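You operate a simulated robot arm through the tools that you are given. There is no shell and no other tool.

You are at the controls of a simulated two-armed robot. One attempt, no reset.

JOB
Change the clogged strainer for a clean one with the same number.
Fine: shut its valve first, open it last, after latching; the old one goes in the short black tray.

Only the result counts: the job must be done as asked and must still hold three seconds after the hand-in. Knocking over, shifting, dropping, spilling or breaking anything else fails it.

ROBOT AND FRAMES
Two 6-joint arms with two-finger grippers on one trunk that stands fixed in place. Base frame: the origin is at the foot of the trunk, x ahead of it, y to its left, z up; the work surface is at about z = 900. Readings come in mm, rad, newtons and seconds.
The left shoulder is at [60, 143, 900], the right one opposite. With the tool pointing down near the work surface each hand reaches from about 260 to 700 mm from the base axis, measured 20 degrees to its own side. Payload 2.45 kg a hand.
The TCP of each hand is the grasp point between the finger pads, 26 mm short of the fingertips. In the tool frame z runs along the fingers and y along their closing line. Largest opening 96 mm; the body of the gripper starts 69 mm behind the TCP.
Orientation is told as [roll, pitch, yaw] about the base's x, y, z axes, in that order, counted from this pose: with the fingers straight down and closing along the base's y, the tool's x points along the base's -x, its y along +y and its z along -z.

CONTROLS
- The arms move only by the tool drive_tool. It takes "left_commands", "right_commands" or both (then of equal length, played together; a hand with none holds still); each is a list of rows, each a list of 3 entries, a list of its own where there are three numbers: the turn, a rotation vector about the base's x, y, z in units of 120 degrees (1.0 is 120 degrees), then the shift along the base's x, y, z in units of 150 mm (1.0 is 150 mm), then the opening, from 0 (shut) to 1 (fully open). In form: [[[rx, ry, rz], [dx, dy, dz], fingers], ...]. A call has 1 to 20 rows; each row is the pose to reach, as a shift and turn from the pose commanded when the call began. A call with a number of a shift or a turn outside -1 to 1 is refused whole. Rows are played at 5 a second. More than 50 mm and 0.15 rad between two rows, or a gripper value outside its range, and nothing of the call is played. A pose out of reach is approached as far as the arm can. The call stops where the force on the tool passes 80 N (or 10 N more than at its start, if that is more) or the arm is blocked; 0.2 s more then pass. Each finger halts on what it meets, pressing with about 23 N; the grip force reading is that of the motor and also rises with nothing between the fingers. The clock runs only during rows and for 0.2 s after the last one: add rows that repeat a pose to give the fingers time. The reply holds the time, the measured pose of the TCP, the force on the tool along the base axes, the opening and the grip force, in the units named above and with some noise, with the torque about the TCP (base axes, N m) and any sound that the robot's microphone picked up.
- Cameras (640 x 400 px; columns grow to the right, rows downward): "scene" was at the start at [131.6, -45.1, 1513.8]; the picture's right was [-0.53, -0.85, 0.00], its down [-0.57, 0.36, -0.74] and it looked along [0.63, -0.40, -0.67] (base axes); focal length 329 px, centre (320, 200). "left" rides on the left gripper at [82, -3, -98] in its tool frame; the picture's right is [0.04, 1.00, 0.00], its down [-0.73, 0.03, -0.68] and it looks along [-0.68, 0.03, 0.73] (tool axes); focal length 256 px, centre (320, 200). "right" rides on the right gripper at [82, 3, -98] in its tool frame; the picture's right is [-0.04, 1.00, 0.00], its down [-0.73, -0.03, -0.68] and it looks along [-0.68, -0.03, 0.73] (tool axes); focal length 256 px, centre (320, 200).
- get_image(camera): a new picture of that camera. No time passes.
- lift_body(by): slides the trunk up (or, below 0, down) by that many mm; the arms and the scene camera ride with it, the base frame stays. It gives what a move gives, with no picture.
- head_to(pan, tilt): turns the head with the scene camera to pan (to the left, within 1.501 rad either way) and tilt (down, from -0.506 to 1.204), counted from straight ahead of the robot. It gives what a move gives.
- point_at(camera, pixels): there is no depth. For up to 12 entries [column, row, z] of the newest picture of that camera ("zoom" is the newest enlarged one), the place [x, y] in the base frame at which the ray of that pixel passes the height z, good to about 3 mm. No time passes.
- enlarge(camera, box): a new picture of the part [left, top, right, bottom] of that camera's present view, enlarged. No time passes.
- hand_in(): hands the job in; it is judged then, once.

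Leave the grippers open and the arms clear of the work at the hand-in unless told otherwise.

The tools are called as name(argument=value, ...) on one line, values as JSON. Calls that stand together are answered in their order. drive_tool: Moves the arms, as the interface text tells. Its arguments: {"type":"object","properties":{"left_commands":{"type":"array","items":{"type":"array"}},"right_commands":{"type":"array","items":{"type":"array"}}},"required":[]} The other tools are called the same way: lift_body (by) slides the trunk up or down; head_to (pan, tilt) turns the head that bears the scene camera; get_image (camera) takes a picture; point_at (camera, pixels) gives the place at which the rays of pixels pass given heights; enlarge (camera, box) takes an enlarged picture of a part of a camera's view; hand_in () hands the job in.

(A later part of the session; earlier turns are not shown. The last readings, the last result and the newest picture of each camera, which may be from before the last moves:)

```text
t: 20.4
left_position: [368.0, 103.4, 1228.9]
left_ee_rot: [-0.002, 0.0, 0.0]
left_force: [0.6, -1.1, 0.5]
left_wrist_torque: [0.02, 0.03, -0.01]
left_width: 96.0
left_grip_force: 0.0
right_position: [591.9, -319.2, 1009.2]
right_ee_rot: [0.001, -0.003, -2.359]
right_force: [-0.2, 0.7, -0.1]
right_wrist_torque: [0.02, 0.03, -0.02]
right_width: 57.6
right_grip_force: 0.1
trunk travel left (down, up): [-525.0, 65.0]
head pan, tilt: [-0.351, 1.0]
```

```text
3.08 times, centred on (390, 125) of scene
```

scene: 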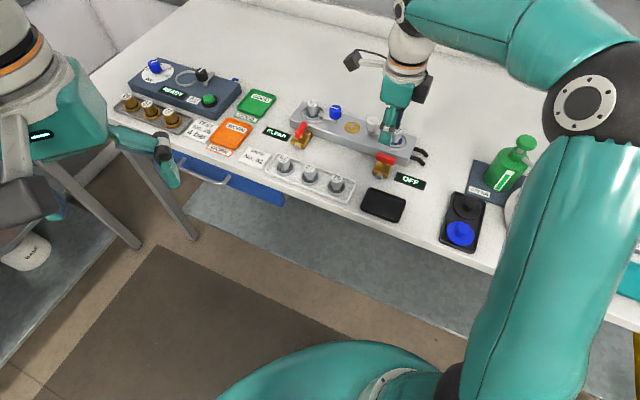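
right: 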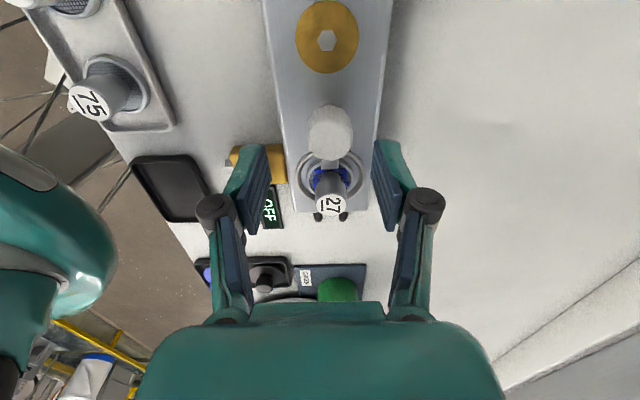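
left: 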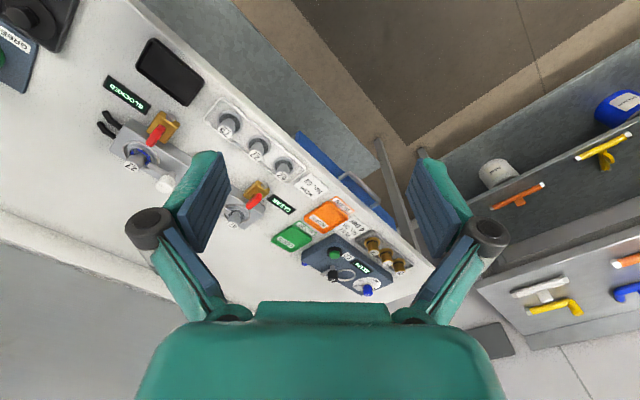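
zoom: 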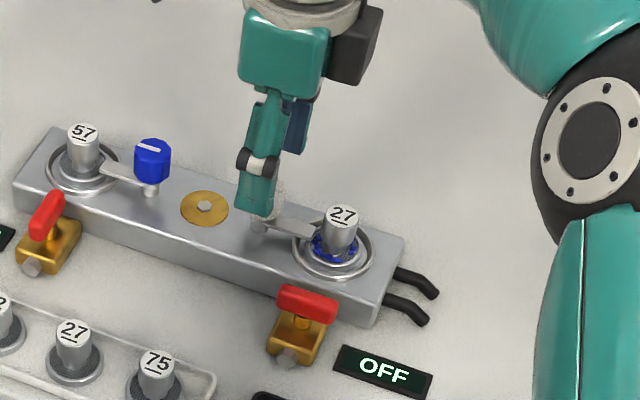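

enlarge(camera="right", box=[250, 80, 410, 230])

```text
2.67 times, centred on (330, 155) of right
```

zoom: 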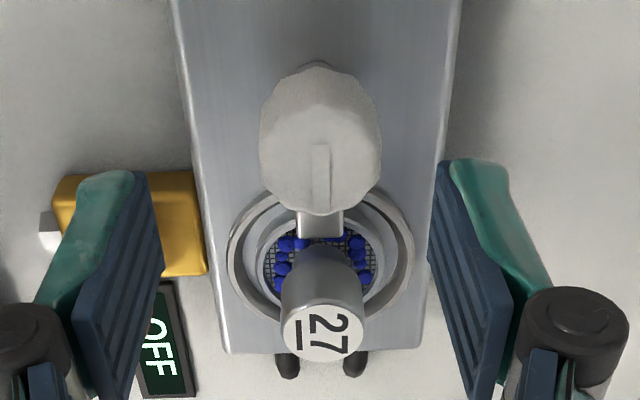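

point_at(camera="zoom", pixels=[[320, 152, 975], [320, 152, 965], [323, 330, 970], [323, 330, 960], [320, 265, 930], [225, 350, 925], [420, 350, 925]])

```text
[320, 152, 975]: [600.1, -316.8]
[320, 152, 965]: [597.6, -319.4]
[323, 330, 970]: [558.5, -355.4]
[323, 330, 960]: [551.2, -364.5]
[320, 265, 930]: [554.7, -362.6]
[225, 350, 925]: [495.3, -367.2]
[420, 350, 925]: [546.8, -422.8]
```

I estimate the knob axis at about (596, -321), with the fingers straddling it across the manifold. I'll descend to TCP z 976, tips at about 950, staying above the arm.

drive_tool(right_commands=[[[0, 0, 0], [0.03, -0.015, -0.05], 0.6], [[0, 0, 0], [0.03, -0.015, -0.12], 0.6], [[0, 0, 0], [0.03, -0.015, -0.18], 0.6], [[0, 0, 0], [0.03, -0.015, -0.22], 0.6], [[0, 0, 0], [0.03, -0.015, -0.22], 0.6]])

get_image(camera="right")

enlarge(camera="scene", box=[320, 60, 460, 190])

```text
t: 21.6
left_position: [367.4, 102.8, 1227.7]
left_ee_rot: [-0.002, 0.003, 0.0]
left_force: [-0.5, 0.5, 0.4]
left_wrist_torque: [0.0, 0.01, 0.0]
left_width: 96.2
left_grip_force: 0.2
right_position: [595.0, -320.9, 976.7]
right_ee_rot: [-0.001, -0.001, -2.36]
right_force: [-0.9, 0.8, 0.1]
right_wrist_torque: [0.01, -0.01, 0.03]
right_width: 57.5
right_grip_force: 0.1
trunk travel left (down, up): [-525.0, 65.0]
head pan, tilt: [-0.351, 1.0]
```

```text
taken
```

right: 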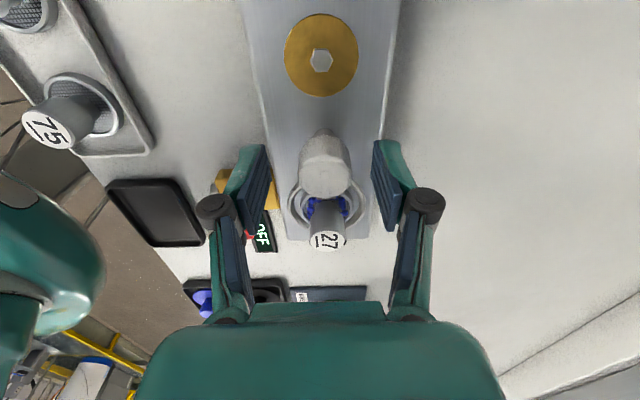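

```text
3.08 times, centred on (390, 125) of scene
```

zoom: 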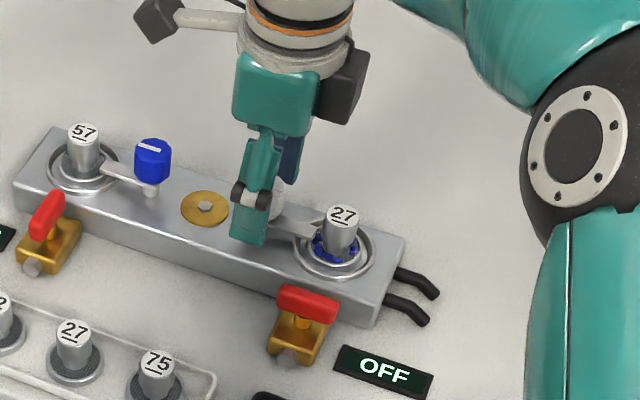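

The knob is roughly centred between the fingers, at column 325. I'll close on it.

drive_tool(right_commands=[[[0, 0, 0], [0, 0, 0], 0.4], [[0, 0, 0], [0, 0, 0], 0.25], [[0, 0, 0], [0, 0, 0], 0.15], [[0, 0, 0], [0, 0, 0], 0.15]])

get_image(camera="right")

```text
t: 22.6
left_position: [368.4, 102.2, 1228.5]
left_ee_rot: [0.001, 0.001, 0.0]
left_force: [-1.4, 0.1, -0.9]
left_wrist_torque: [0.0, 0.02, -0.02]
left_width: 96.2
left_grip_force: 0.0
right_position: [597.7, -320.5, 976.5]
right_ee_rot: [0.004, -0.002, -2.359]
right_force: [11.1, -10.4, 4.0]
right_wrist_torque: [-0.52, -0.36, -0.01]
right_width: 27.4
right_grip_force: 45.0
trunk travel left (down, up): [-525.0, 65.0]
head pan, tilt: [-0.351, 1.0]
```

```text
taken
```

right: 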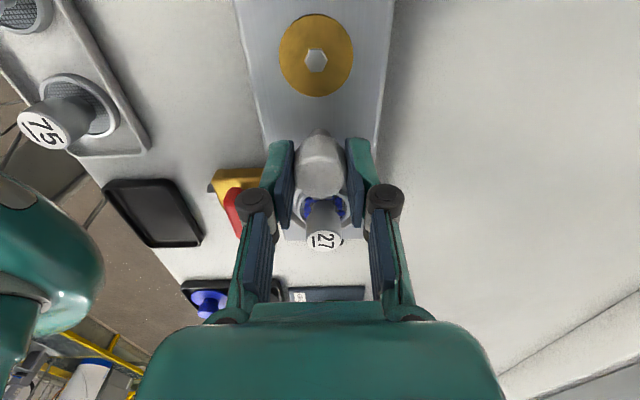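

Gripped at 27.4 mm. I'll test a counter-clockwise turn of 14°, which swings the arm to the rear.

drive_tool(right_commands=[[[0, 0, 0], [0.013, -0.013, 0], 0.15], [[0, 0, 0.04], [0.013, -0.013, 0], 0.15], [[0, 0, 0.08], [0.013, -0.013, 0], 0.15], [[0, 0, 0.12], [0.013, -0.013, 0], 0.15]])

get_image(camera="right")

enlarge(camera="scene", box=[320, 60, 460, 190])

```text
t: 23.6
left_position: [366.1, 103.6, 1228.9]
left_ee_rot: [-0.002, -0.001, -0.001]
left_force: [-0.5, -0.5, 0.1]
left_wrist_torque: [-0.02, -0.03, -0.02]
left_width: 95.9
left_grip_force: 0.0
right_position: [597.4, -321.9, 976.0]
right_ee_rot: [-0.001, -0.004, -2.106]
right_force: [6.8, -0.6, 12.2]
right_wrist_torque: [0.4, -0.07, -0.03]
right_width: 27.9
right_grip_force: 45.4
trunk travel left (down, up): [-525.0, 65.0]
head pan, tilt: [-0.351, 1.0]
```

```text
taken
```

right: 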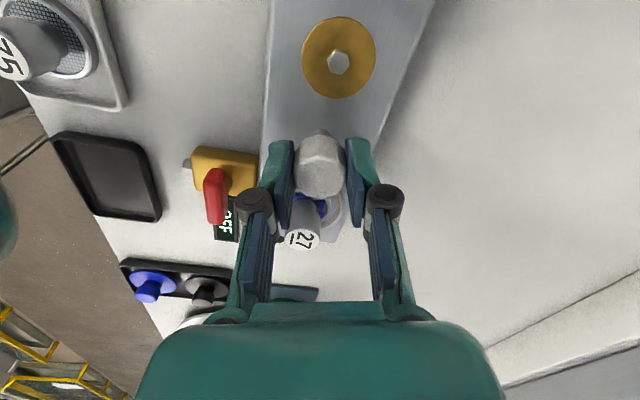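

```text
3.08 times, centred on (390, 125) of scene
```

zoom: 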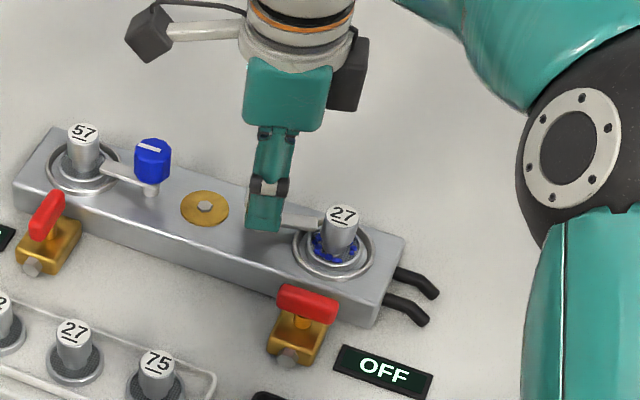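

The torque is near zero and the arm moved toward the rear, so the knob is turning freely. I'll continue counter-clockwise to about 90°.

drive_tool(right_commands=[[[0, 0, 0.05], [0, 0, 0.007], 0.15], [[0, 0, 0.1], [0, 0, 0.007], 0.15], [[0, 0, 0.15], [0, 0, 0.007], 0.15], [[0, 0, 0.2], [0, 0, 0.007], 0.15], [[0, 0, 0.25], [0, 0, 0.007], 0.15], [[0, 0, 0.3], [0, 0, 0.007], 0.15]])

get_image(camera="right")

enlarge(camera="scene", box=[320, 60, 460, 190])

```text
t: 25.0
left_position: [368.9, 104.4, 1229.4]
left_ee_rot: [-0.003, 0.002, 0.0]
left_force: [0.6, 0.6, -0.2]
left_wrist_torque: [-0.01, -0.01, -0.01]
left_width: 96.0
left_grip_force: 0.1
right_position: [597.3, -321.5, 977.0]
right_ee_rot: [-0.003, -0.004, -1.475]
right_force: [3.4, 5.5, -1.8]
right_wrist_torque: [-0.34, -0.15, 0.0]
right_width: 27.6
right_grip_force: 45.2
trunk travel left (down, up): [-525.0, 65.0]
head pan, tilt: [-0.351, 1.0]
```

```text
taken
```

right: 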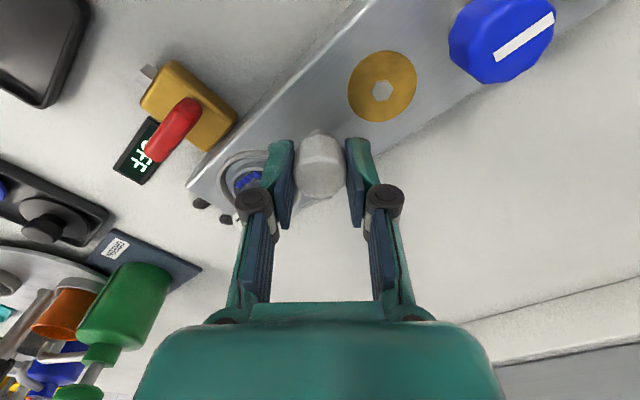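

```text
3.08 times, centred on (390, 125) of scene
```

zoom: 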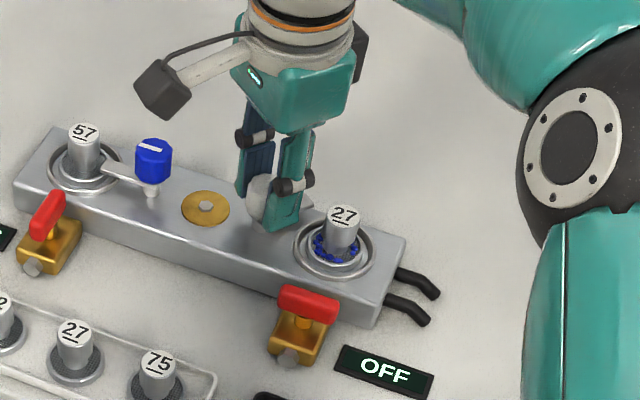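

The arm has swung off about 50°. I'll continue to about 88°.

drive_tool(right_commands=[[[0, 0, 0.05], [0, 0, 0], 0.15], [[0, 0, 0.1], [0, 0, 0], 0.15], [[0, 0, 0.15], [0, 0, 0], 0.15], [[0, 0, 0.2], [0, 0, 0], 0.15], [[0, 0, 0.25], [0, 0, 0], 0.15], [[0, 0, 0.31], [0, 0, 0], 0.15]])

get_image(camera="right")

enlarge(camera="scene", box=[320, 60, 460, 190])

```text
t: 26.4
left_position: [368.3, 104.1, 1228.8]
left_ee_rot: [-0.002, 0.001, -0.001]
left_force: [0.2, 0.4, 0.1]
left_wrist_torque: [0.0, 0.01, -0.02]
left_width: 95.9
left_grip_force: 0.1
right_position: [598.1, -322.5, 976.9]
right_ee_rot: [-0.003, -0.001, -0.828]
right_force: [0.6, 12.2, -9.3]
right_wrist_torque: [-0.07, -0.36, 0.02]
right_width: 27.7
right_grip_force: 44.8
trunk travel left (down, up): [-525.0, 65.0]
head pan, tilt: [-0.351, 1.0]
```

```text
taken
```

right: 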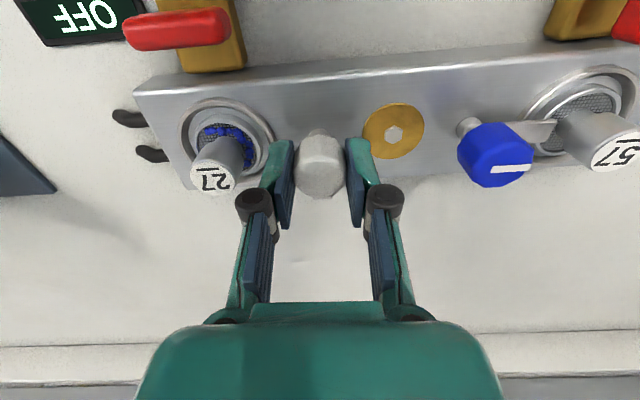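

```text
3.08 times, centred on (390, 125) of scene
```

zoom: 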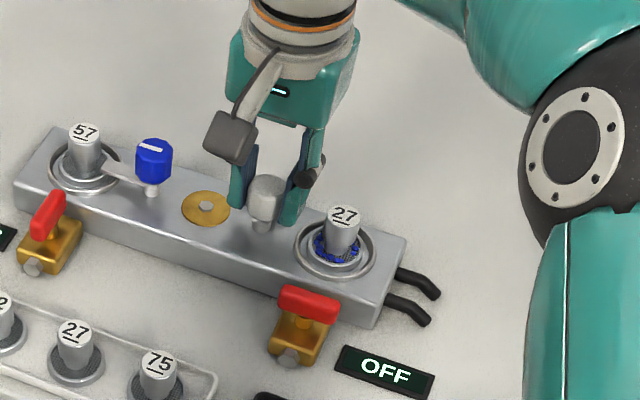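

The arm now points to the rear and the strainer is free. I'll open the fingers modestly to clear the strainer and rise.

drive_tool(right_commands=[[[0, 0, 0], [0, 0, 0], 0.35], [[0, 0, 0], [0, 0, 0], 0.43], [[0, 0, 0], [0, 0, 0.1], 0.43], [[0, 0, 0], [0, 0, 0.3], 0.43], [[0, 0, 0], [0, 0, 0.45], 0.43], [[0, 0, 0], [0, 0, 0.45], 0.43]])

drive_tool(right_commands=[[[0, 0, 0], [-0.2, -0.2, 0], 0.6], [[0, 0, 0], [-0.27, -0.25, 0], 0.6], [[0, 0, 0], [-0.27, -0.25, 0], 0.6]])

get_image(camera="right")

enlarge(camera="scene", box=[320, 60, 460, 190])

```text
t: 27.8
left_position: [367.9, 103.0, 1229.3]
left_ee_rot: [-0.002, 0.001, 0.0]
left_force: [1.4, 0.1, 0.9]
left_wrist_torque: [0.01, 0.0, -0.01]
left_width: 95.9
left_grip_force: 0.1
right_position: [597.6, -323.8, 1046.1]
right_ee_rot: [-0.002, -0.004, -0.831]
right_force: [-0.7, -0.1, -0.2]
right_wrist_torque: [0.01, 0.04, 0.0]
right_width: 41.2
right_grip_force: 0.1
trunk travel left (down, up): [-525.0, 65.0]
head pan, tilt: [-0.351, 1.0]
```

```text
t: 28.6
left_position: [366.8, 102.7, 1228.7]
left_ee_rot: [-0.002, 0.0, 0.0]
left_force: [-0.2, 0.3, -0.4]
left_wrist_torque: [-0.01, 0.0, 0.02]
left_width: 95.9
left_grip_force: 0.0
right_position: [555.9, -361.9, 1045.8]
right_ee_rot: [0.001, -0.004, -0.831]
right_force: [-0.2, 0.4, -0.6]
right_wrist_torque: [0.02, 0.0, -0.01]
right_width: 57.6
right_grip_force: 0.1
trunk travel left (down, up): [-525.0, 65.0]
head pan, tilt: [-0.351, 1.0]
```

```text
taken
```

right: 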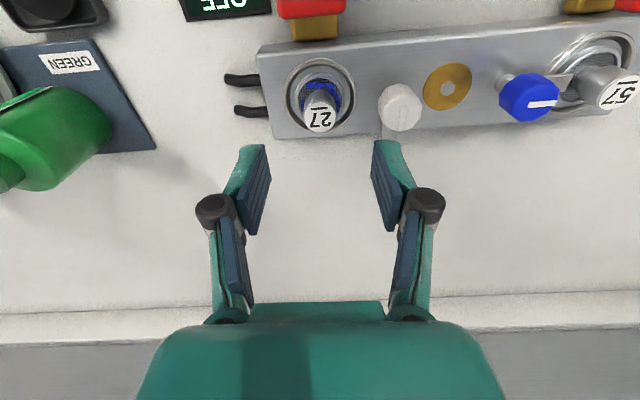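

```text
3.08 times, centred on (390, 125) of scene
```

zoom: 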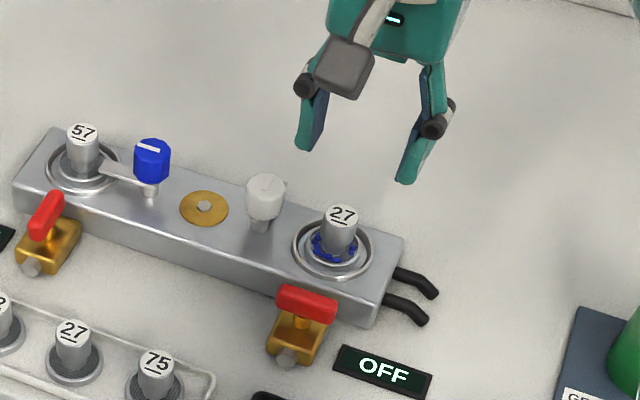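

The strainer top is at (320, 119), matching a spot directly below the TCP, so the hand is centred. I'll narrow the fingers to 46 mm to clear the knob and descend to z of about 967.

drive_tool(right_commands=[[[0, 0, 0.01], [0, 0, -0.1], 0.48], [[0, 0, 0.02], [0, 0, -0.25], 0.48], [[0, 0, 0.022], [0, 0, -0.4], 0.48], [[0, 0, 0.022], [0, 0, -0.48], 0.48], [[0, 0, 0.022], [0, 0, -0.525], 0.48], [[0, 0, 0.022], [0, 0, -0.525], 0.48]])

get_image(camera="right")

enlarge(camera="scene", box=[320, 60, 460, 190])

```text
t: 30.0
left_position: [366.5, 103.2, 1228.9]
left_ee_rot: [-0.002, 0.001, 0.0]
left_force: [0.2, 0.0, 0.2]
left_wrist_torque: [0.0, -0.02, 0.0]
left_width: 95.9
left_grip_force: 0.0
right_position: [557.1, -360.7, 965.3]
right_ee_rot: [-0.002, -0.004, -0.784]
right_force: [-0.1, 0.1, 0.0]
right_wrist_torque: [0.0, 0.01, 0.0]
right_width: 46.2
right_grip_force: 0.0
trunk travel left (down, up): [-525.0, 65.0]
head pan, tilt: [-0.351, 1.0]
```

```text
taken
```

right: 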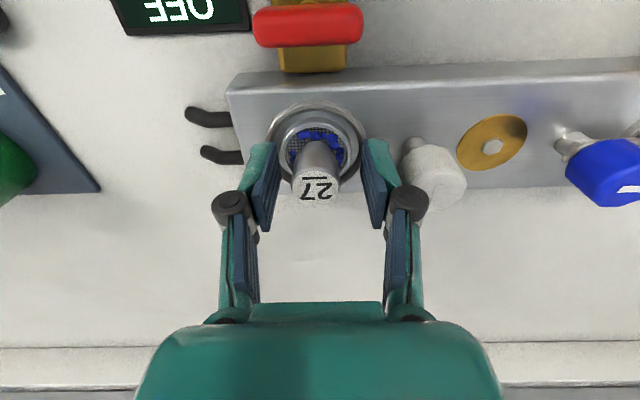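

```text
3.08 times, centred on (390, 125) of scene
```

zoom: 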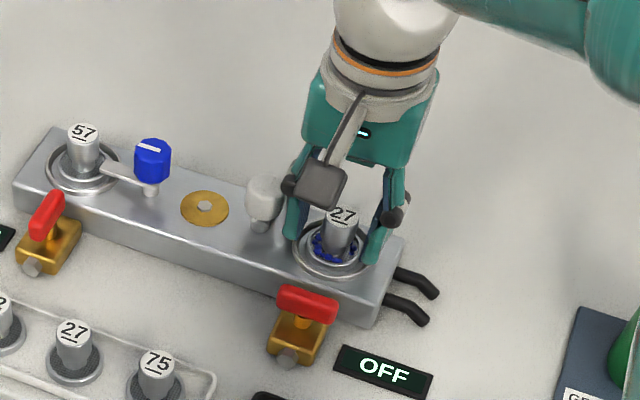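

The strainer handle is at (316, 187), nearly centred. I'll nudge 1.5 mm and close.

drive_tool(right_commands=[[[0, 0, 0], [-0.009, -0.009, 0], 0.48], [[0, 0, 0], [-0.009, -0.009, 0], 0.3], [[0, 0, 0], [-0.009, -0.009, 0], 0.15], [[0, 0, 0], [-0.009, -0.009, 0], 0.1], [[0, 0, 0], [-0.009, -0.009, 0], 0.1]])

```text
t: 31.2
left_position: [366.8, 103.3, 1228.3]
left_ee_rot: [-0.001, 0.001, 0.001]
left_force: [0.1, -0.1, -0.8]
left_wrist_torque: [0.0, -0.01, 0.01]
left_width: 96.1
left_grip_force: 0.0
right_position: [555.6, -362.1, 965.4]
right_ee_rot: [-0.002, -0.004, -0.783]
right_force: [0.2, 0.0, -0.6]
right_wrist_torque: [-0.03, 0.03, 0.0]
right_width: 23.8
right_grip_force: 22.8
trunk travel left (down, up): [-525.0, 65.0]
head pan, tilt: [-0.351, 1.0]
```

Gripped at 23.8 mm with almost no side load. The seat axis is (555.6, -362.1) at TCP z 965.4. I'll lift straight up.

drive_tool(right_commands=[[[0, 0, 0], [0, 0, 0.03], 0.1], [[0, 0, 0], [0, 0, 0.08], 0.1], [[0, 0, 0], [0, 0, 0.15], 0.1], [[0, 0, 0], [0, 0, 0.25], 0.1], [[0, 0, 0], [0, 0, 0.4], 0.1], [[0, 0, 0], [0, 0, 0.55], 0.1], [[0, 0, 0], [0, 0, 0.65], 0.1], [[0, 0, 0], [0, 0, 0.65], 0.1]])

get_image(camera="right")

get_image(camera="scene")

enlarge(camera="scene", box=[320, 60, 460, 220])

```text
t: 33.0
left_position: [366.4, 103.3, 1228.3]
left_ee_rot: [-0.001, 0.001, 0.0]
left_force: [-0.3, -0.5, -0.1]
left_wrist_torque: [-0.03, 0.01, 0.01]
left_width: 95.9
left_grip_force: 0.0
right_position: [555.1, -361.3, 1065.3]
right_ee_rot: [-0.004, -0.004, -0.784]
right_force: [-0.1, -1.1, -0.6]
right_wrist_torque: [0.02, -0.01, 0.0]
right_width: 23.9
right_grip_force: 22.8
trunk travel left (down, up): [-525.0, 65.0]
head pan, tilt: [-0.351, 1.0]
```

```text
taken
```

right: 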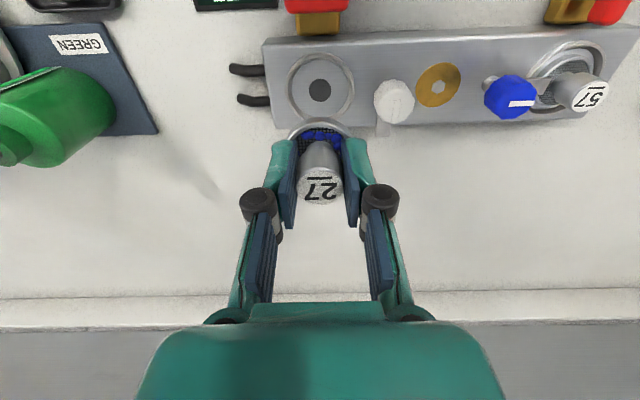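

```text
taken
```

scene: 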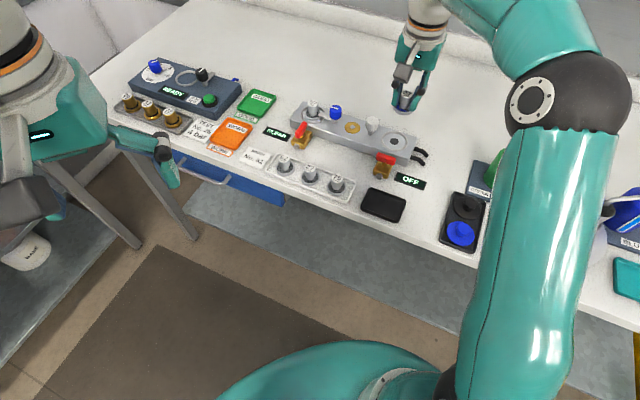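

```text
2.50 times, centred on (390, 140) of scene
```

zoom: 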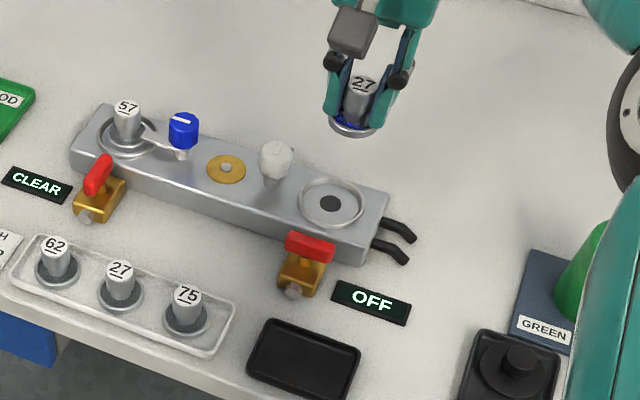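

The strainer is out and held upright. Now I'll locate the short black tray.

enlarge(camera="scene", box=[340, 170, 420, 240])

```text
5.71 times, centred on (380, 205) of scene
```

zoom: 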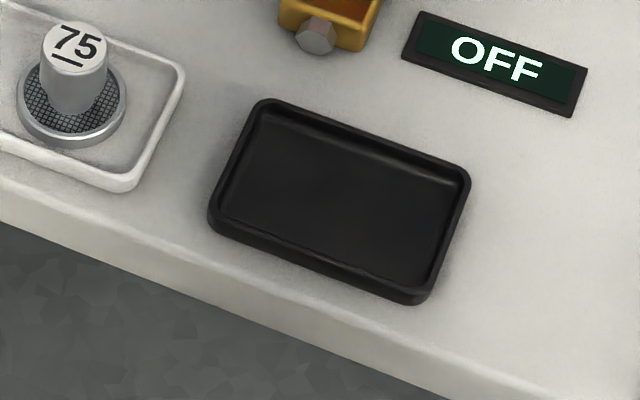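

point_at(camera="zoom", pixels=[[262, 105, 912], [465, 170, 912], [425, 290, 912], [213, 215, 912], [340, 195, 905], [340, 205, 905], [75, 40, 950], [72, 100, 910]])

```text
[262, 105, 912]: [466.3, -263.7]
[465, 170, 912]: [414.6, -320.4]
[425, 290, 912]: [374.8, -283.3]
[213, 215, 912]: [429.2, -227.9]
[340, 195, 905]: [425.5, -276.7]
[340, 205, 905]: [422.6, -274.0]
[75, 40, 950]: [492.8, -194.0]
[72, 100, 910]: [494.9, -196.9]
```

The tray centre is at about (421, -274), with its long side along the 45° direction. I'll carry the strainer over it at height.

drive_tool(right_commands=[[[0, 0, 0], [-0.22, 0.145, 0], 0.1], [[0, 0, 0], [-0.44, 0.29, 0], 0.1], [[0, 0, 0], [-0.66, 0.435, 0], 0.1], [[0, 0, 0], [-0.894, 0.58, 0], 0.1], [[0, 0, 0], [-0.894, 0.58, -0.2], 0.1], [[0, 0, 0], [-0.894, 0.58, -0.4], 0.1], [[0, 0, 0], [-0.894, 0.58, -0.4], 0.1]])

get_image(camera="right")

enlarge(camera="scene", box=[320, 130, 440, 240])

```text
t: 34.6
left_position: [367.6, 102.6, 1229.4]
left_ee_rot: [-0.002, 0.002, 0.0]
left_force: [0.1, 0.4, 0.0]
left_wrist_torque: [-0.02, 0.0, 0.04]
left_width: 96.2
left_grip_force: 0.0
right_position: [420.9, -275.6, 1003.0]
right_ee_rot: [0.001, -0.002, -0.785]
right_force: [-0.2, -0.5, -1.2]
right_wrist_torque: [0.04, 0.03, -0.03]
right_width: 23.9
right_grip_force: 22.7
trunk travel left (down, up): [-525.0, 65.0]
head pan, tilt: [-0.351, 1.0]
```

```text
taken
```

right: 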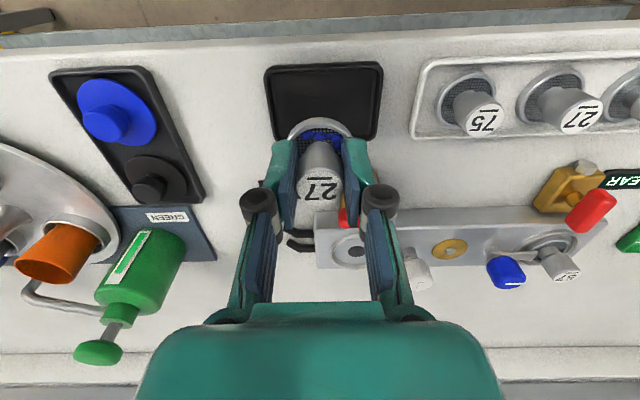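

```text
3.64 times, centred on (380, 185) of scene
```

zoom: 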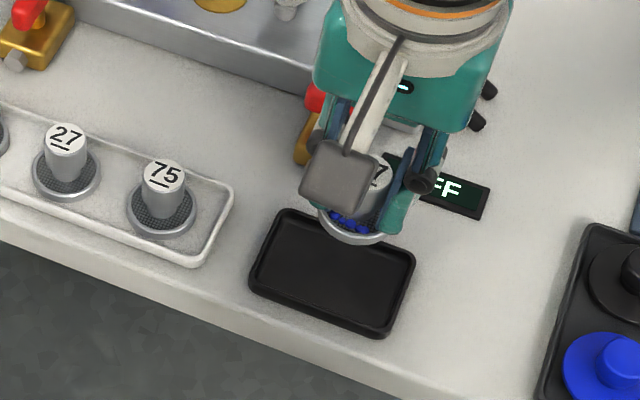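

enlarge(camera="right", box=[240, 40, 410, 180])

point_at(camera="right", pixels=[[265, 70, 912], [381, 64, 912], [376, 138, 912], [322, 67, 912], [325, 140, 912]])

```text
2.86 times, centred on (325, 110) of right
```

zoom: 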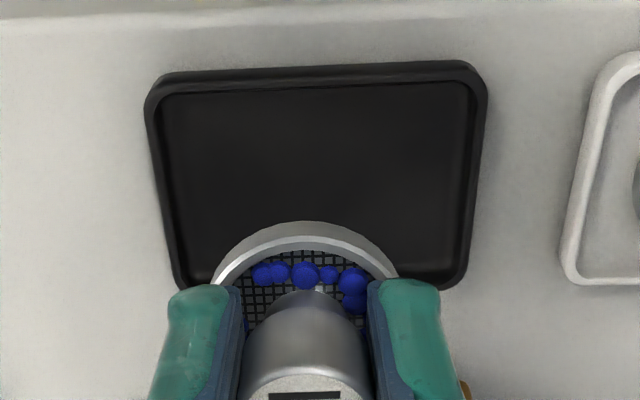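

```text
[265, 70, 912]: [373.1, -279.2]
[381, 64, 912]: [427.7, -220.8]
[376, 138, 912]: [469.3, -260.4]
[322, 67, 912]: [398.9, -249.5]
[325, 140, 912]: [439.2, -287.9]
```

The two cameras agree on a tray centre of about (421.5, -271.5). I'll adjust 2.5 mm and lower to z 957, then check before contact.

drive_tool(right_commands=[[[0, 0, 0], [0.003, 0.018, -0.1], 0.1], [[0, 0, 0], [0.003, 0.018, -0.2], 0.1], [[0, 0, 0], [0.003, 0.018, -0.3], 0.1], [[0, 0, 0], [0.003, 0.018, -0.3], 0.1]])

enlarge(camera="right", box=[220, 20, 430, 200])

enlarge(camera="scene", box=[340, 150, 420, 240])

```text
t: 35.6
left_position: [367.2, 103.1, 1229.4]
left_ee_rot: [-0.002, 0.002, -0.001]
left_force: [0.0, -0.2, 0.1]
left_wrist_torque: [-0.05, -0.03, 0.01]
left_width: 96.2
left_grip_force: 0.1
right_position: [422.7, -270.7, 958.3]
right_ee_rot: [-0.001, -0.004, -0.783]
right_force: [-0.1, -0.4, -0.7]
right_wrist_torque: [-0.03, -0.03, 0.01]
right_width: 23.8
right_grip_force: 22.6
trunk travel left (down, up): [-525.0, 65.0]
head pan, tilt: [-0.351, 1.0]
```

```text
2.22 times, centred on (325, 110) of right
```

zoom: 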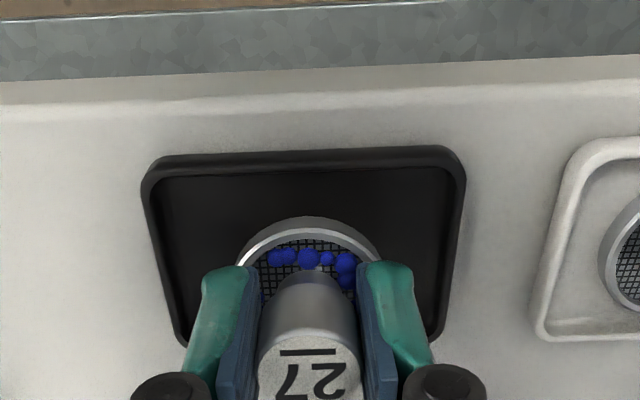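

```text
4.44 times, centred on (380, 195) of scene
```

zoom: 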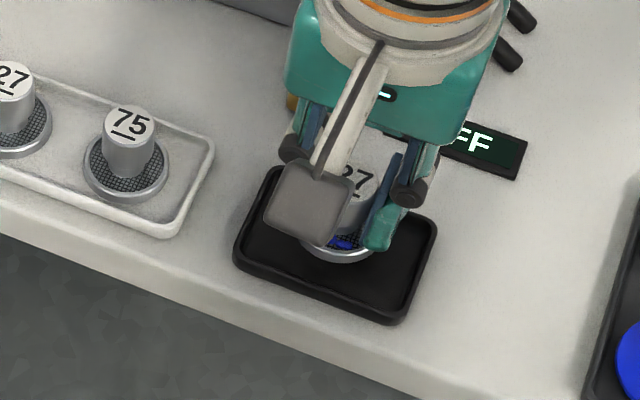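

enlarge(camera="right", box=[220, 20, 430, 200])

point_at(camera="zoom", pixels=[[308, 217, 922], [308, 217, 918], [305, 155, 912], [305, 177, 904], [180, 340, 912], [435, 335, 912]])

```text
2.22 times, centred on (325, 110) of right
```

zoom: 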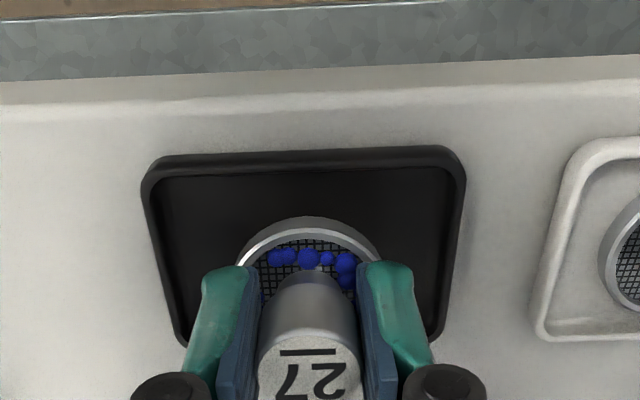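

```text
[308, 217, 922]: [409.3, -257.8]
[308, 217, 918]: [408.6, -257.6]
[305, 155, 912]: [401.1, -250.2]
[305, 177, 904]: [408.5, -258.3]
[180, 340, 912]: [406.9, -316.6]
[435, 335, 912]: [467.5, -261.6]
```

The strainer flange looks slightly close to the rear, so I'll shift about 1.5 mm toward the front and lower in small steps.

drive_tool(right_commands=[[[0, 0, 0], [-0.008, 0.008, -0.02], 0.1], [[0, 0, 0], [-0.008, 0.008, -0.04], 0.1], [[0, 0, 0], [-0.008, 0.008, -0.053], 0.1], [[0, 0, 0], [-0.008, 0.008, -0.06], 0.1]])

enlarge(camera="scene", box=[340, 150, 420, 240])

enlarge(camera="right", box=[220, 20, 430, 200])

```text
t: 36.6
left_position: [365.4, 103.4, 1229.1]
left_ee_rot: [-0.002, 0.003, 0.0]
left_force: [0.4, -0.4, -0.2]
left_wrist_torque: [0.0, 0.0, -0.01]
left_width: 96.0
left_grip_force: 0.0
right_position: [420.6, -271.6, 950.6]
right_ee_rot: [0.0, -0.004, -0.786]
right_force: [0.2, -0.3, 0.4]
right_wrist_torque: [0.0, 0.0, 0.01]
right_width: 23.8
right_grip_force: 23.1
trunk travel left (down, up): [-525.0, 65.0]
head pan, tilt: [-0.351, 1.0]
```

```text
4.44 times, centred on (380, 195) of scene
```

zoom: 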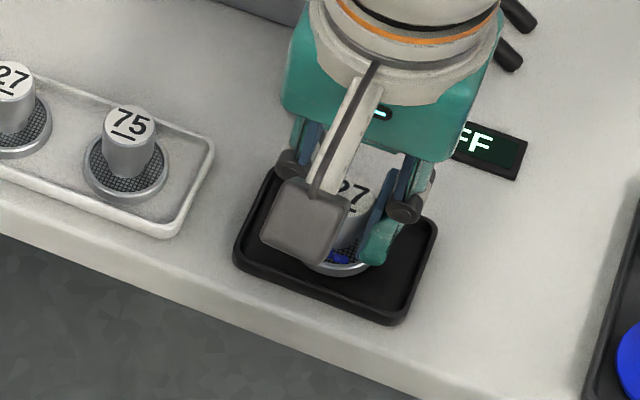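

```text
2.22 times, centred on (325, 110) of right
```

zoom: 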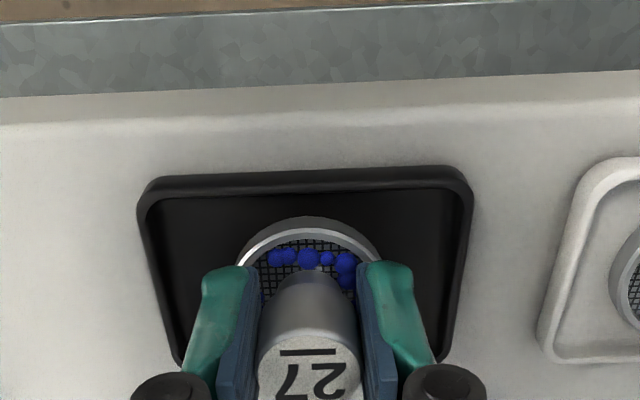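

Still free, with no contact force. I'll lower a little more.

drive_tool(right_commands=[[[0, 0, 0], [0, 0, -0.013], 0.1], [[0, 0, 0], [0, 0, -0.027], 0.1], [[0, 0, 0], [0, 0, -0.034], 0.1]])

```text
t: 37.4
left_position: [367.3, 102.4, 1228.9]
left_ee_rot: [-0.002, 0.002, 0.0]
left_force: [-0.4, -0.4, -0.4]
left_wrist_torque: [0.01, 0.01, 0.0]
left_width: 96.0
left_grip_force: 0.0
right_position: [419.6, -270.7, 945.0]
right_ee_rot: [-0.001, -0.004, -0.784]
right_force: [0.1, 0.2, -1.1]
right_wrist_torque: [-0.02, 0.01, 0.04]
right_width: 23.9
right_grip_force: 23.3
trunk travel left (down, up): [-525.0, 65.0]
head pan, tilt: [-0.351, 1.0]
```

drive_tool(right_commands=[[[0, 0, 0], [0, 0, -0.01], 0.1], [[0, 0, 0], [0, 0, -0.02], 0.1]])

enlarge(camera="right", box=[220, 20, 430, 200])

enlarge(camera="scene", box=[340, 150, 420, 240])

```text
t: 38.0
left_position: [367.2, 102.9, 1228.5]
left_ee_rot: [-0.001, -0.001, 0.0]
left_force: [0.5, -0.3, 0.2]
left_wrist_torque: [0.0, -0.03, 0.0]
left_width: 96.0
left_grip_force: 0.0
right_position: [419.8, -270.2, 941.1]
right_ee_rot: [0.0, -0.003, -0.783]
right_force: [0.2, -0.7, -1.4]
right_wrist_torque: [-0.01, -0.01, 0.01]
right_width: 23.9
right_grip_force: 22.4
trunk travel left (down, up): [-525.0, 65.0]
head pan, tilt: [-0.351, 1.0]
```

```text
2.22 times, centred on (325, 110) of right
```

zoom: 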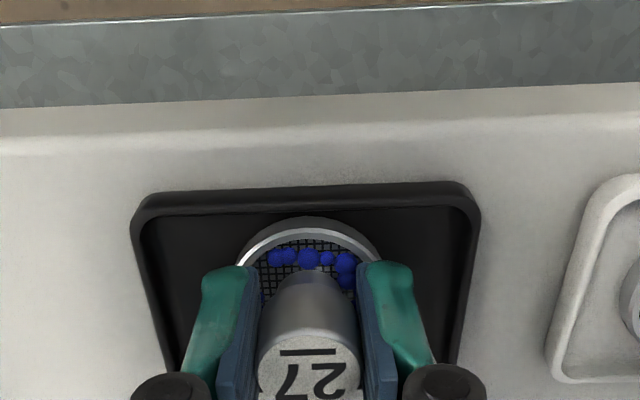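

```text
4.44 times, centred on (380, 195) of scene
```

zoom: 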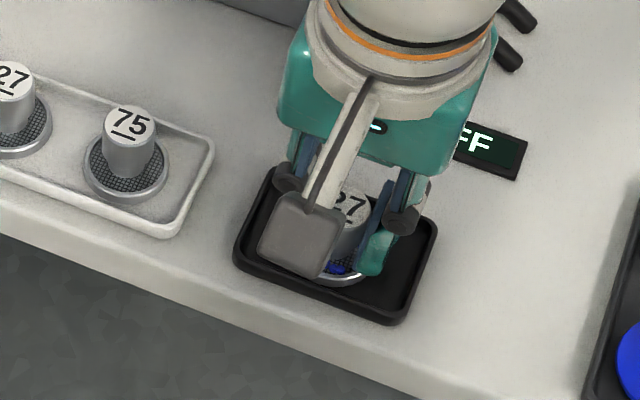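

The flange is inside the rim with a few mm of gap at the front. I'll continue to contact.

drive_tool(right_commands=[[[0, 0, 0], [0, 0, -0.01], 0.1], [[0, 0, 0], [0, 0, -0.02], 0.1]])

```text
t: 38.6
left_position: [366.9, 104.2, 1229.0]
left_ee_rot: [-0.002, 0.0, 0.0]
left_force: [-0.4, 0.3, 0.5]
left_wrist_torque: [0.03, 0.01, -0.01]
left_width: 96.1
left_grip_force: 0.0
right_position: [420.6, -270.6, 939.7]
right_ee_rot: [0.001, -0.005, -0.784]
right_force: [0.1, 1.5, 8.5]
right_wrist_torque: [0.06, 0.06, -0.01]
right_width: 24.2
right_grip_force: 23.4
trunk travel left (down, up): [-525.0, 65.0]
head pan, tilt: [-0.351, 1.0]
```

Contact shows 8.5 N upward with no side load, so it rests on the floor. I'll open and lift off.

drive_tool(right_commands=[[[0, 0, 0], [0, 0, 0.005], 0.32], [[0, 0, 0], [0, 0, 0.005], 0.4], [[0, 0, 0], [0, 0, 0.005], 0.4], [[0, 0, 0], [0, 0, 0.1], 0.4], [[0, 0, 0], [0, 0, 0.3], 0.4], [[0, 0, 0], [0, 0, 0.5], 0.4], [[0, 0, 0], [0, 0, 0.7], 0.4], [[0, 0, 0], [0, 0, 0.7], 0.4]])

get_image(camera="right")

enlarge(camera="scene", box=[240, 110, 440, 240])

```text
t: 40.4
left_position: [367.2, 103.4, 1228.6]
left_ee_rot: [-0.003, 0.002, 0.0]
left_force: [-1.0, -0.4, 0.3]
left_wrist_torque: [-0.02, -0.01, 0.01]
left_width: 95.9
left_grip_force: 0.0
right_position: [420.8, -271.6, 1045.2]
right_ee_rot: [-0.002, -0.001, -0.784]
right_force: [0.9, -0.2, -0.2]
right_wrist_torque: [-0.02, -0.02, 0.0]
right_width: 38.4
right_grip_force: 0.2
trunk travel left (down, up): [-525.0, 65.0]
head pan, tilt: [-0.351, 1.0]
```

```text
taken
```

right: 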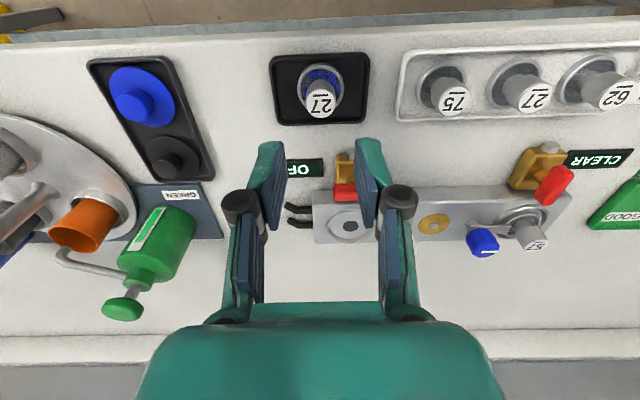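

```text
3.08 times, centred on (340, 175) of scene
```

zoom: 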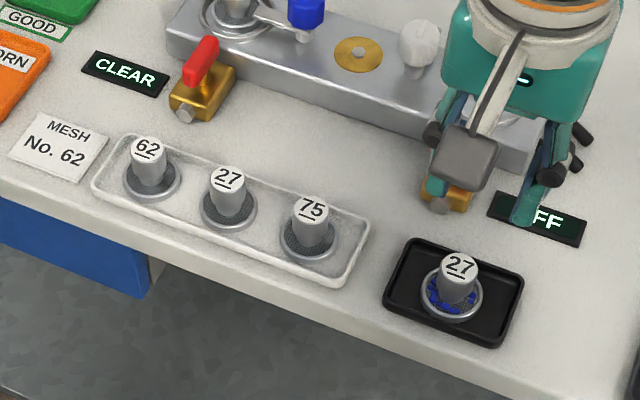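

The old strainer stands flat in the short black tray. Next I'll locate the middle spare, clean No. 27.

point_at(camera="right", pixels=[[320, 105, 944], [453, 101, 944], [530, 98, 944], [617, 93, 944], [516, 85, 908]])

enlarge(camera="scene", box=[270, 140, 410, 240])

point_at(camera="scene", pixels=[[314, 176, 944], [341, 185, 944], [388, 204, 944]])

```text
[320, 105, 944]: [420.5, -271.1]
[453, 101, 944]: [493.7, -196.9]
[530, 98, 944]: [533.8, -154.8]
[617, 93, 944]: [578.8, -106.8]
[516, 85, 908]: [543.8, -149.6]
```

```text
4.00 times, centred on (340, 190) of scene
```

zoom: 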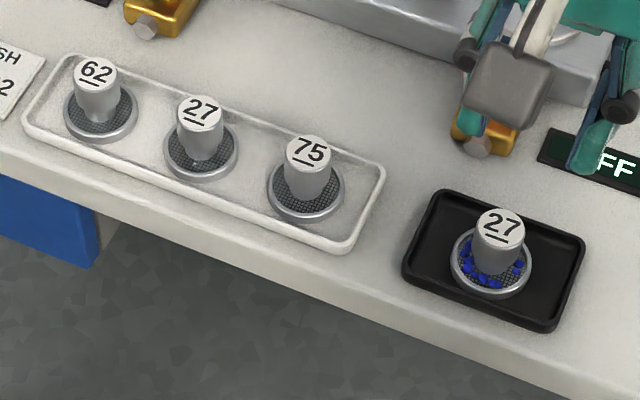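

```text
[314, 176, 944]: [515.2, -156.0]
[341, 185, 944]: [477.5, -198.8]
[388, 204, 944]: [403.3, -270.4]
```

The prediction for the placed strainer matches its true position, so the spare 27 is at about (534, -155). I'll move above it at the same height and yaw.

drive_tool(right_commands=[[[0, 0, 0], [0.19, 0.195, 0], 0.42], [[0, 0, 0], [0.38, 0.39, 0], 0.42], [[0, 0, 0], [0.57, 0.585, 0], 0.42], [[0, 0, 0], [0.755, 0.775, 0], 0.42], [[0, 0, 0], [0.755, 0.775, -0.2], 0.42], [[0, 0, 0], [0.755, 0.775, -0.3], 0.42], [[0, 0, 0], [0.755, 0.775, -0.3], 0.42]])

get_image(camera="right")

get_image(camera="scene")

```text
t: 42.0
left_position: [367.0, 102.6, 1227.4]
left_ee_rot: [-0.001, 0.001, 0.0]
left_force: [0.6, -0.1, -0.1]
left_wrist_torque: [-0.04, 0.04, -0.01]
left_width: 95.8
left_grip_force: 0.0
right_position: [532.8, -155.2, 998.6]
right_ee_rot: [0.0, -0.003, -0.783]
right_force: [-0.1, 0.4, 0.5]
right_wrist_torque: [0.01, 0.0, -0.02]
right_width: 40.3
right_grip_force: 0.1
trunk travel left (down, up): [-525.0, 65.0]
head pan, tilt: [-0.351, 1.0]
```

```text
taken
```

right: 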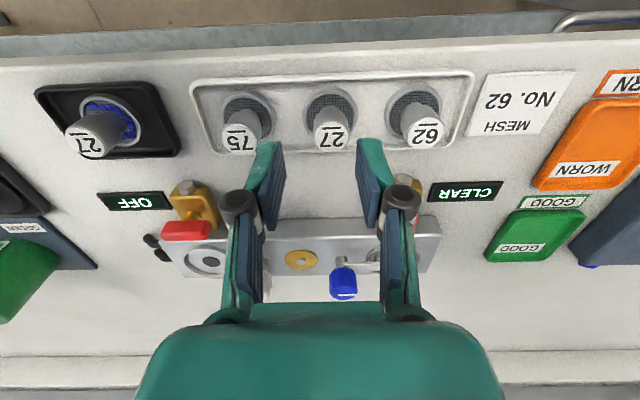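

```text
taken
```

scene: 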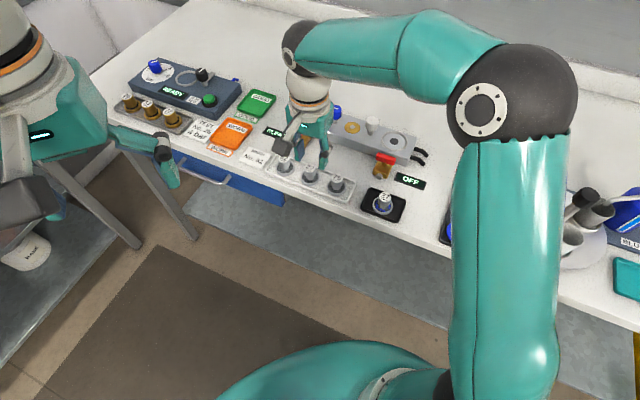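

enlarge(camera="right", box=[230, 60, 430, 200])

point_at(camera="right", pixels=[[331, 135, 944], [331, 135, 940], [331, 110, 908]])

```text
2.86 times, centred on (330, 130) of right
```

zoom: 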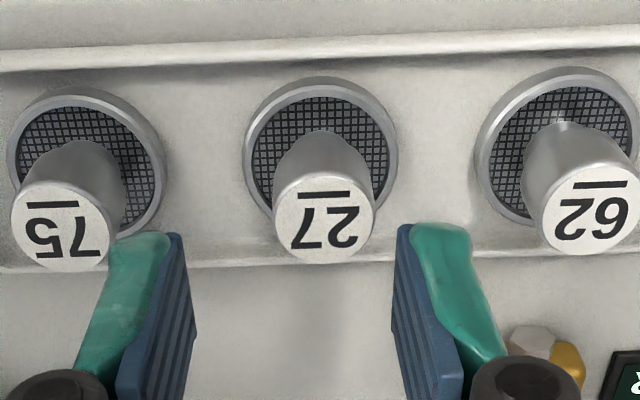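

```text
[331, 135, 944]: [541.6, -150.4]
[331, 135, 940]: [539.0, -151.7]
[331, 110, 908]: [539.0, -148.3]
```

I'll correct by (+5.5, +4.5) mm and go down to z 965 for a last check.

drive_tool(right_commands=[[[0, 0, 0], [0.037, 0.03, 0], 0.42], [[0, 0, 0], [0.037, 0.03, -0.12], 0.42], [[0, 0, 0], [0.037, 0.03, -0.22], 0.42], [[0, 0, 0], [0.037, 0.03, -0.22], 0.42]])

get_image(camera="right")

enlarge(camera="scene", box=[250, 110, 370, 210])

```text
t: 43.0
left_position: [368.2, 103.0, 1228.3]
left_ee_rot: [-0.002, 0.001, -0.001]
left_force: [-0.3, -0.1, -0.6]
left_wrist_torque: [0.01, -0.03, -0.01]
left_width: 95.9
left_grip_force: 0.1
right_position: [539.5, -150.1, 966.1]
right_ee_rot: [-0.002, -0.003, -0.785]
right_force: [-0.9, -0.2, -0.9]
right_wrist_torque: [0.01, -0.01, 0.01]
right_width: 40.4
right_grip_force: 0.0
trunk travel left (down, up): [-525.0, 65.0]
head pan, tilt: [-0.351, 1.0]
```

```text
taken
```

right: 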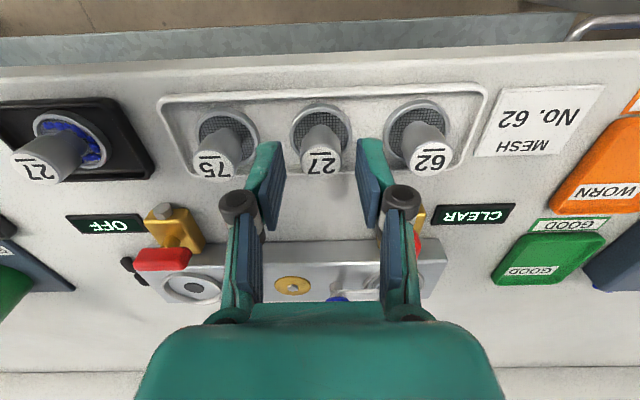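

```text
4.00 times, centred on (310, 160) of scene
```

zoom: 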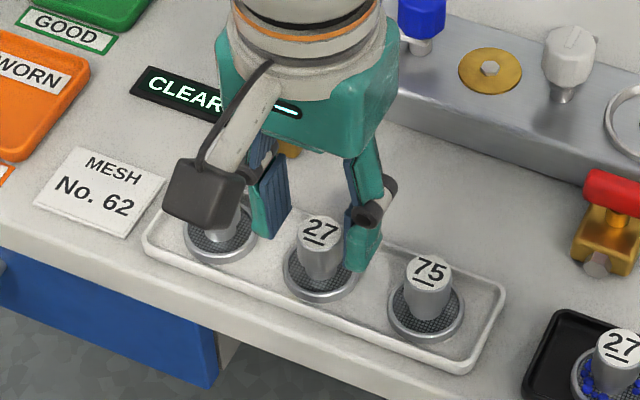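

It's centred at (321, 162). I'll descend to 942 and close on it.

drive_tool(right_commands=[[[0, 0, 0], [0, 0, -0.07], 0.42], [[0, 0, 0], [0, 0, -0.13], 0.42], [[0, 0, 0], [0, 0, -0.16], 0.42], [[0, 0, 0], [0, 0, -0.16], 0.42], [[0, 0, 0], [0, 0, -0.16], 0.25], [[0, 0, 0], [0, 0, -0.16], 0.15], [[0, 0, 0], [0, 0, -0.16], 0.1], [[0, 0, 0], [0, 0, -0.16], 0.1]])

get_image(camera="right")

```text
t: 44.8
left_position: [366.5, 102.8, 1228.3]
left_ee_rot: [-0.003, 0.001, -0.001]
left_force: [-0.1, -0.9, -0.3]
left_wrist_torque: [0.0, -0.01, 0.02]
left_width: 95.9
left_grip_force: 0.0
right_position: [539.8, -151.0, 941.2]
right_ee_rot: [-0.002, -0.005, -0.784]
right_force: [-0.1, 0.3, 0.6]
right_wrist_torque: [0.02, -0.01, -0.02]
right_width: 24.1
right_grip_force: 23.2
trunk travel left (down, up): [-525.0, 65.0]
head pan, tilt: [-0.351, 1.0]
```

```text
taken
```

right: 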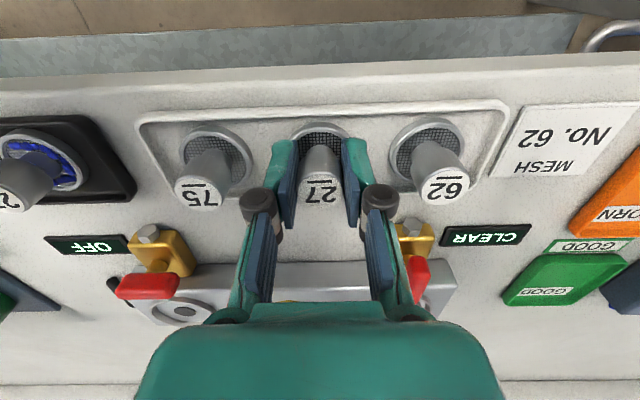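

Gripped at 24.1 mm. I'll lift straight up 110 mm and begin carrying it toward the seat.

drive_tool(right_commands=[[[0, 0, 0], [0, 0, 0.1], 0.1], [[0, 0, 0], [0, 0, 0.3], 0.1], [[0, 0, 0], [0, 0, 0.5], 0.1], [[0, 0, 0], [0, 0, 0.7], 0.1], [[0, 0, 0], [0, -0.25, 0.75], 0.1], [[0, 0, 0], [0, -0.5, 0.75], 0.1], [[0, 0, 0], [0, -0.75, 0.75], 0.1], [[0, 0, 0], [0, -1, 0.75], 0.1], [[0, 0, 0], [0, -1, 0.75], 0.1]])

get_image(camera="scene")

```text
t: 46.8
left_position: [366.6, 103.4, 1227.6]
left_ee_rot: [-0.001, 0.003, -0.001]
left_force: [-0.4, -0.6, -0.1]
left_wrist_torque: [0.03, 0.02, 0.02]
left_width: 96.1
left_grip_force: 0.0
right_position: [537.7, -299.4, 1054.9]
right_ee_rot: [0.0, -0.005, -0.783]
right_force: [0.4, 0.1, -1.3]
right_wrist_torque: [0.01, -0.01, -0.01]
right_width: 23.7
right_grip_force: 23.3
trunk travel left (down, up): [-525.0, 65.0]
head pan, tilt: [-0.351, 1.0]
```

```text
taken
```

scene: 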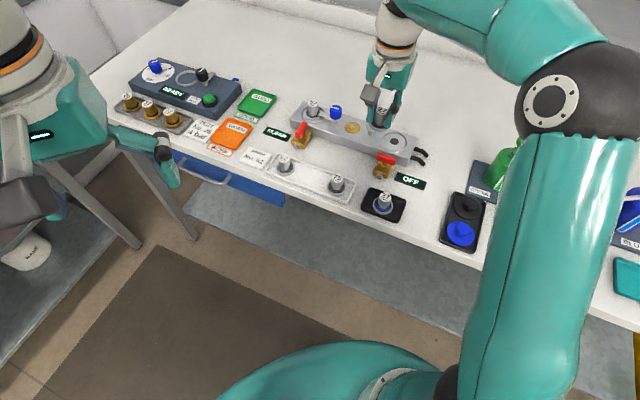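

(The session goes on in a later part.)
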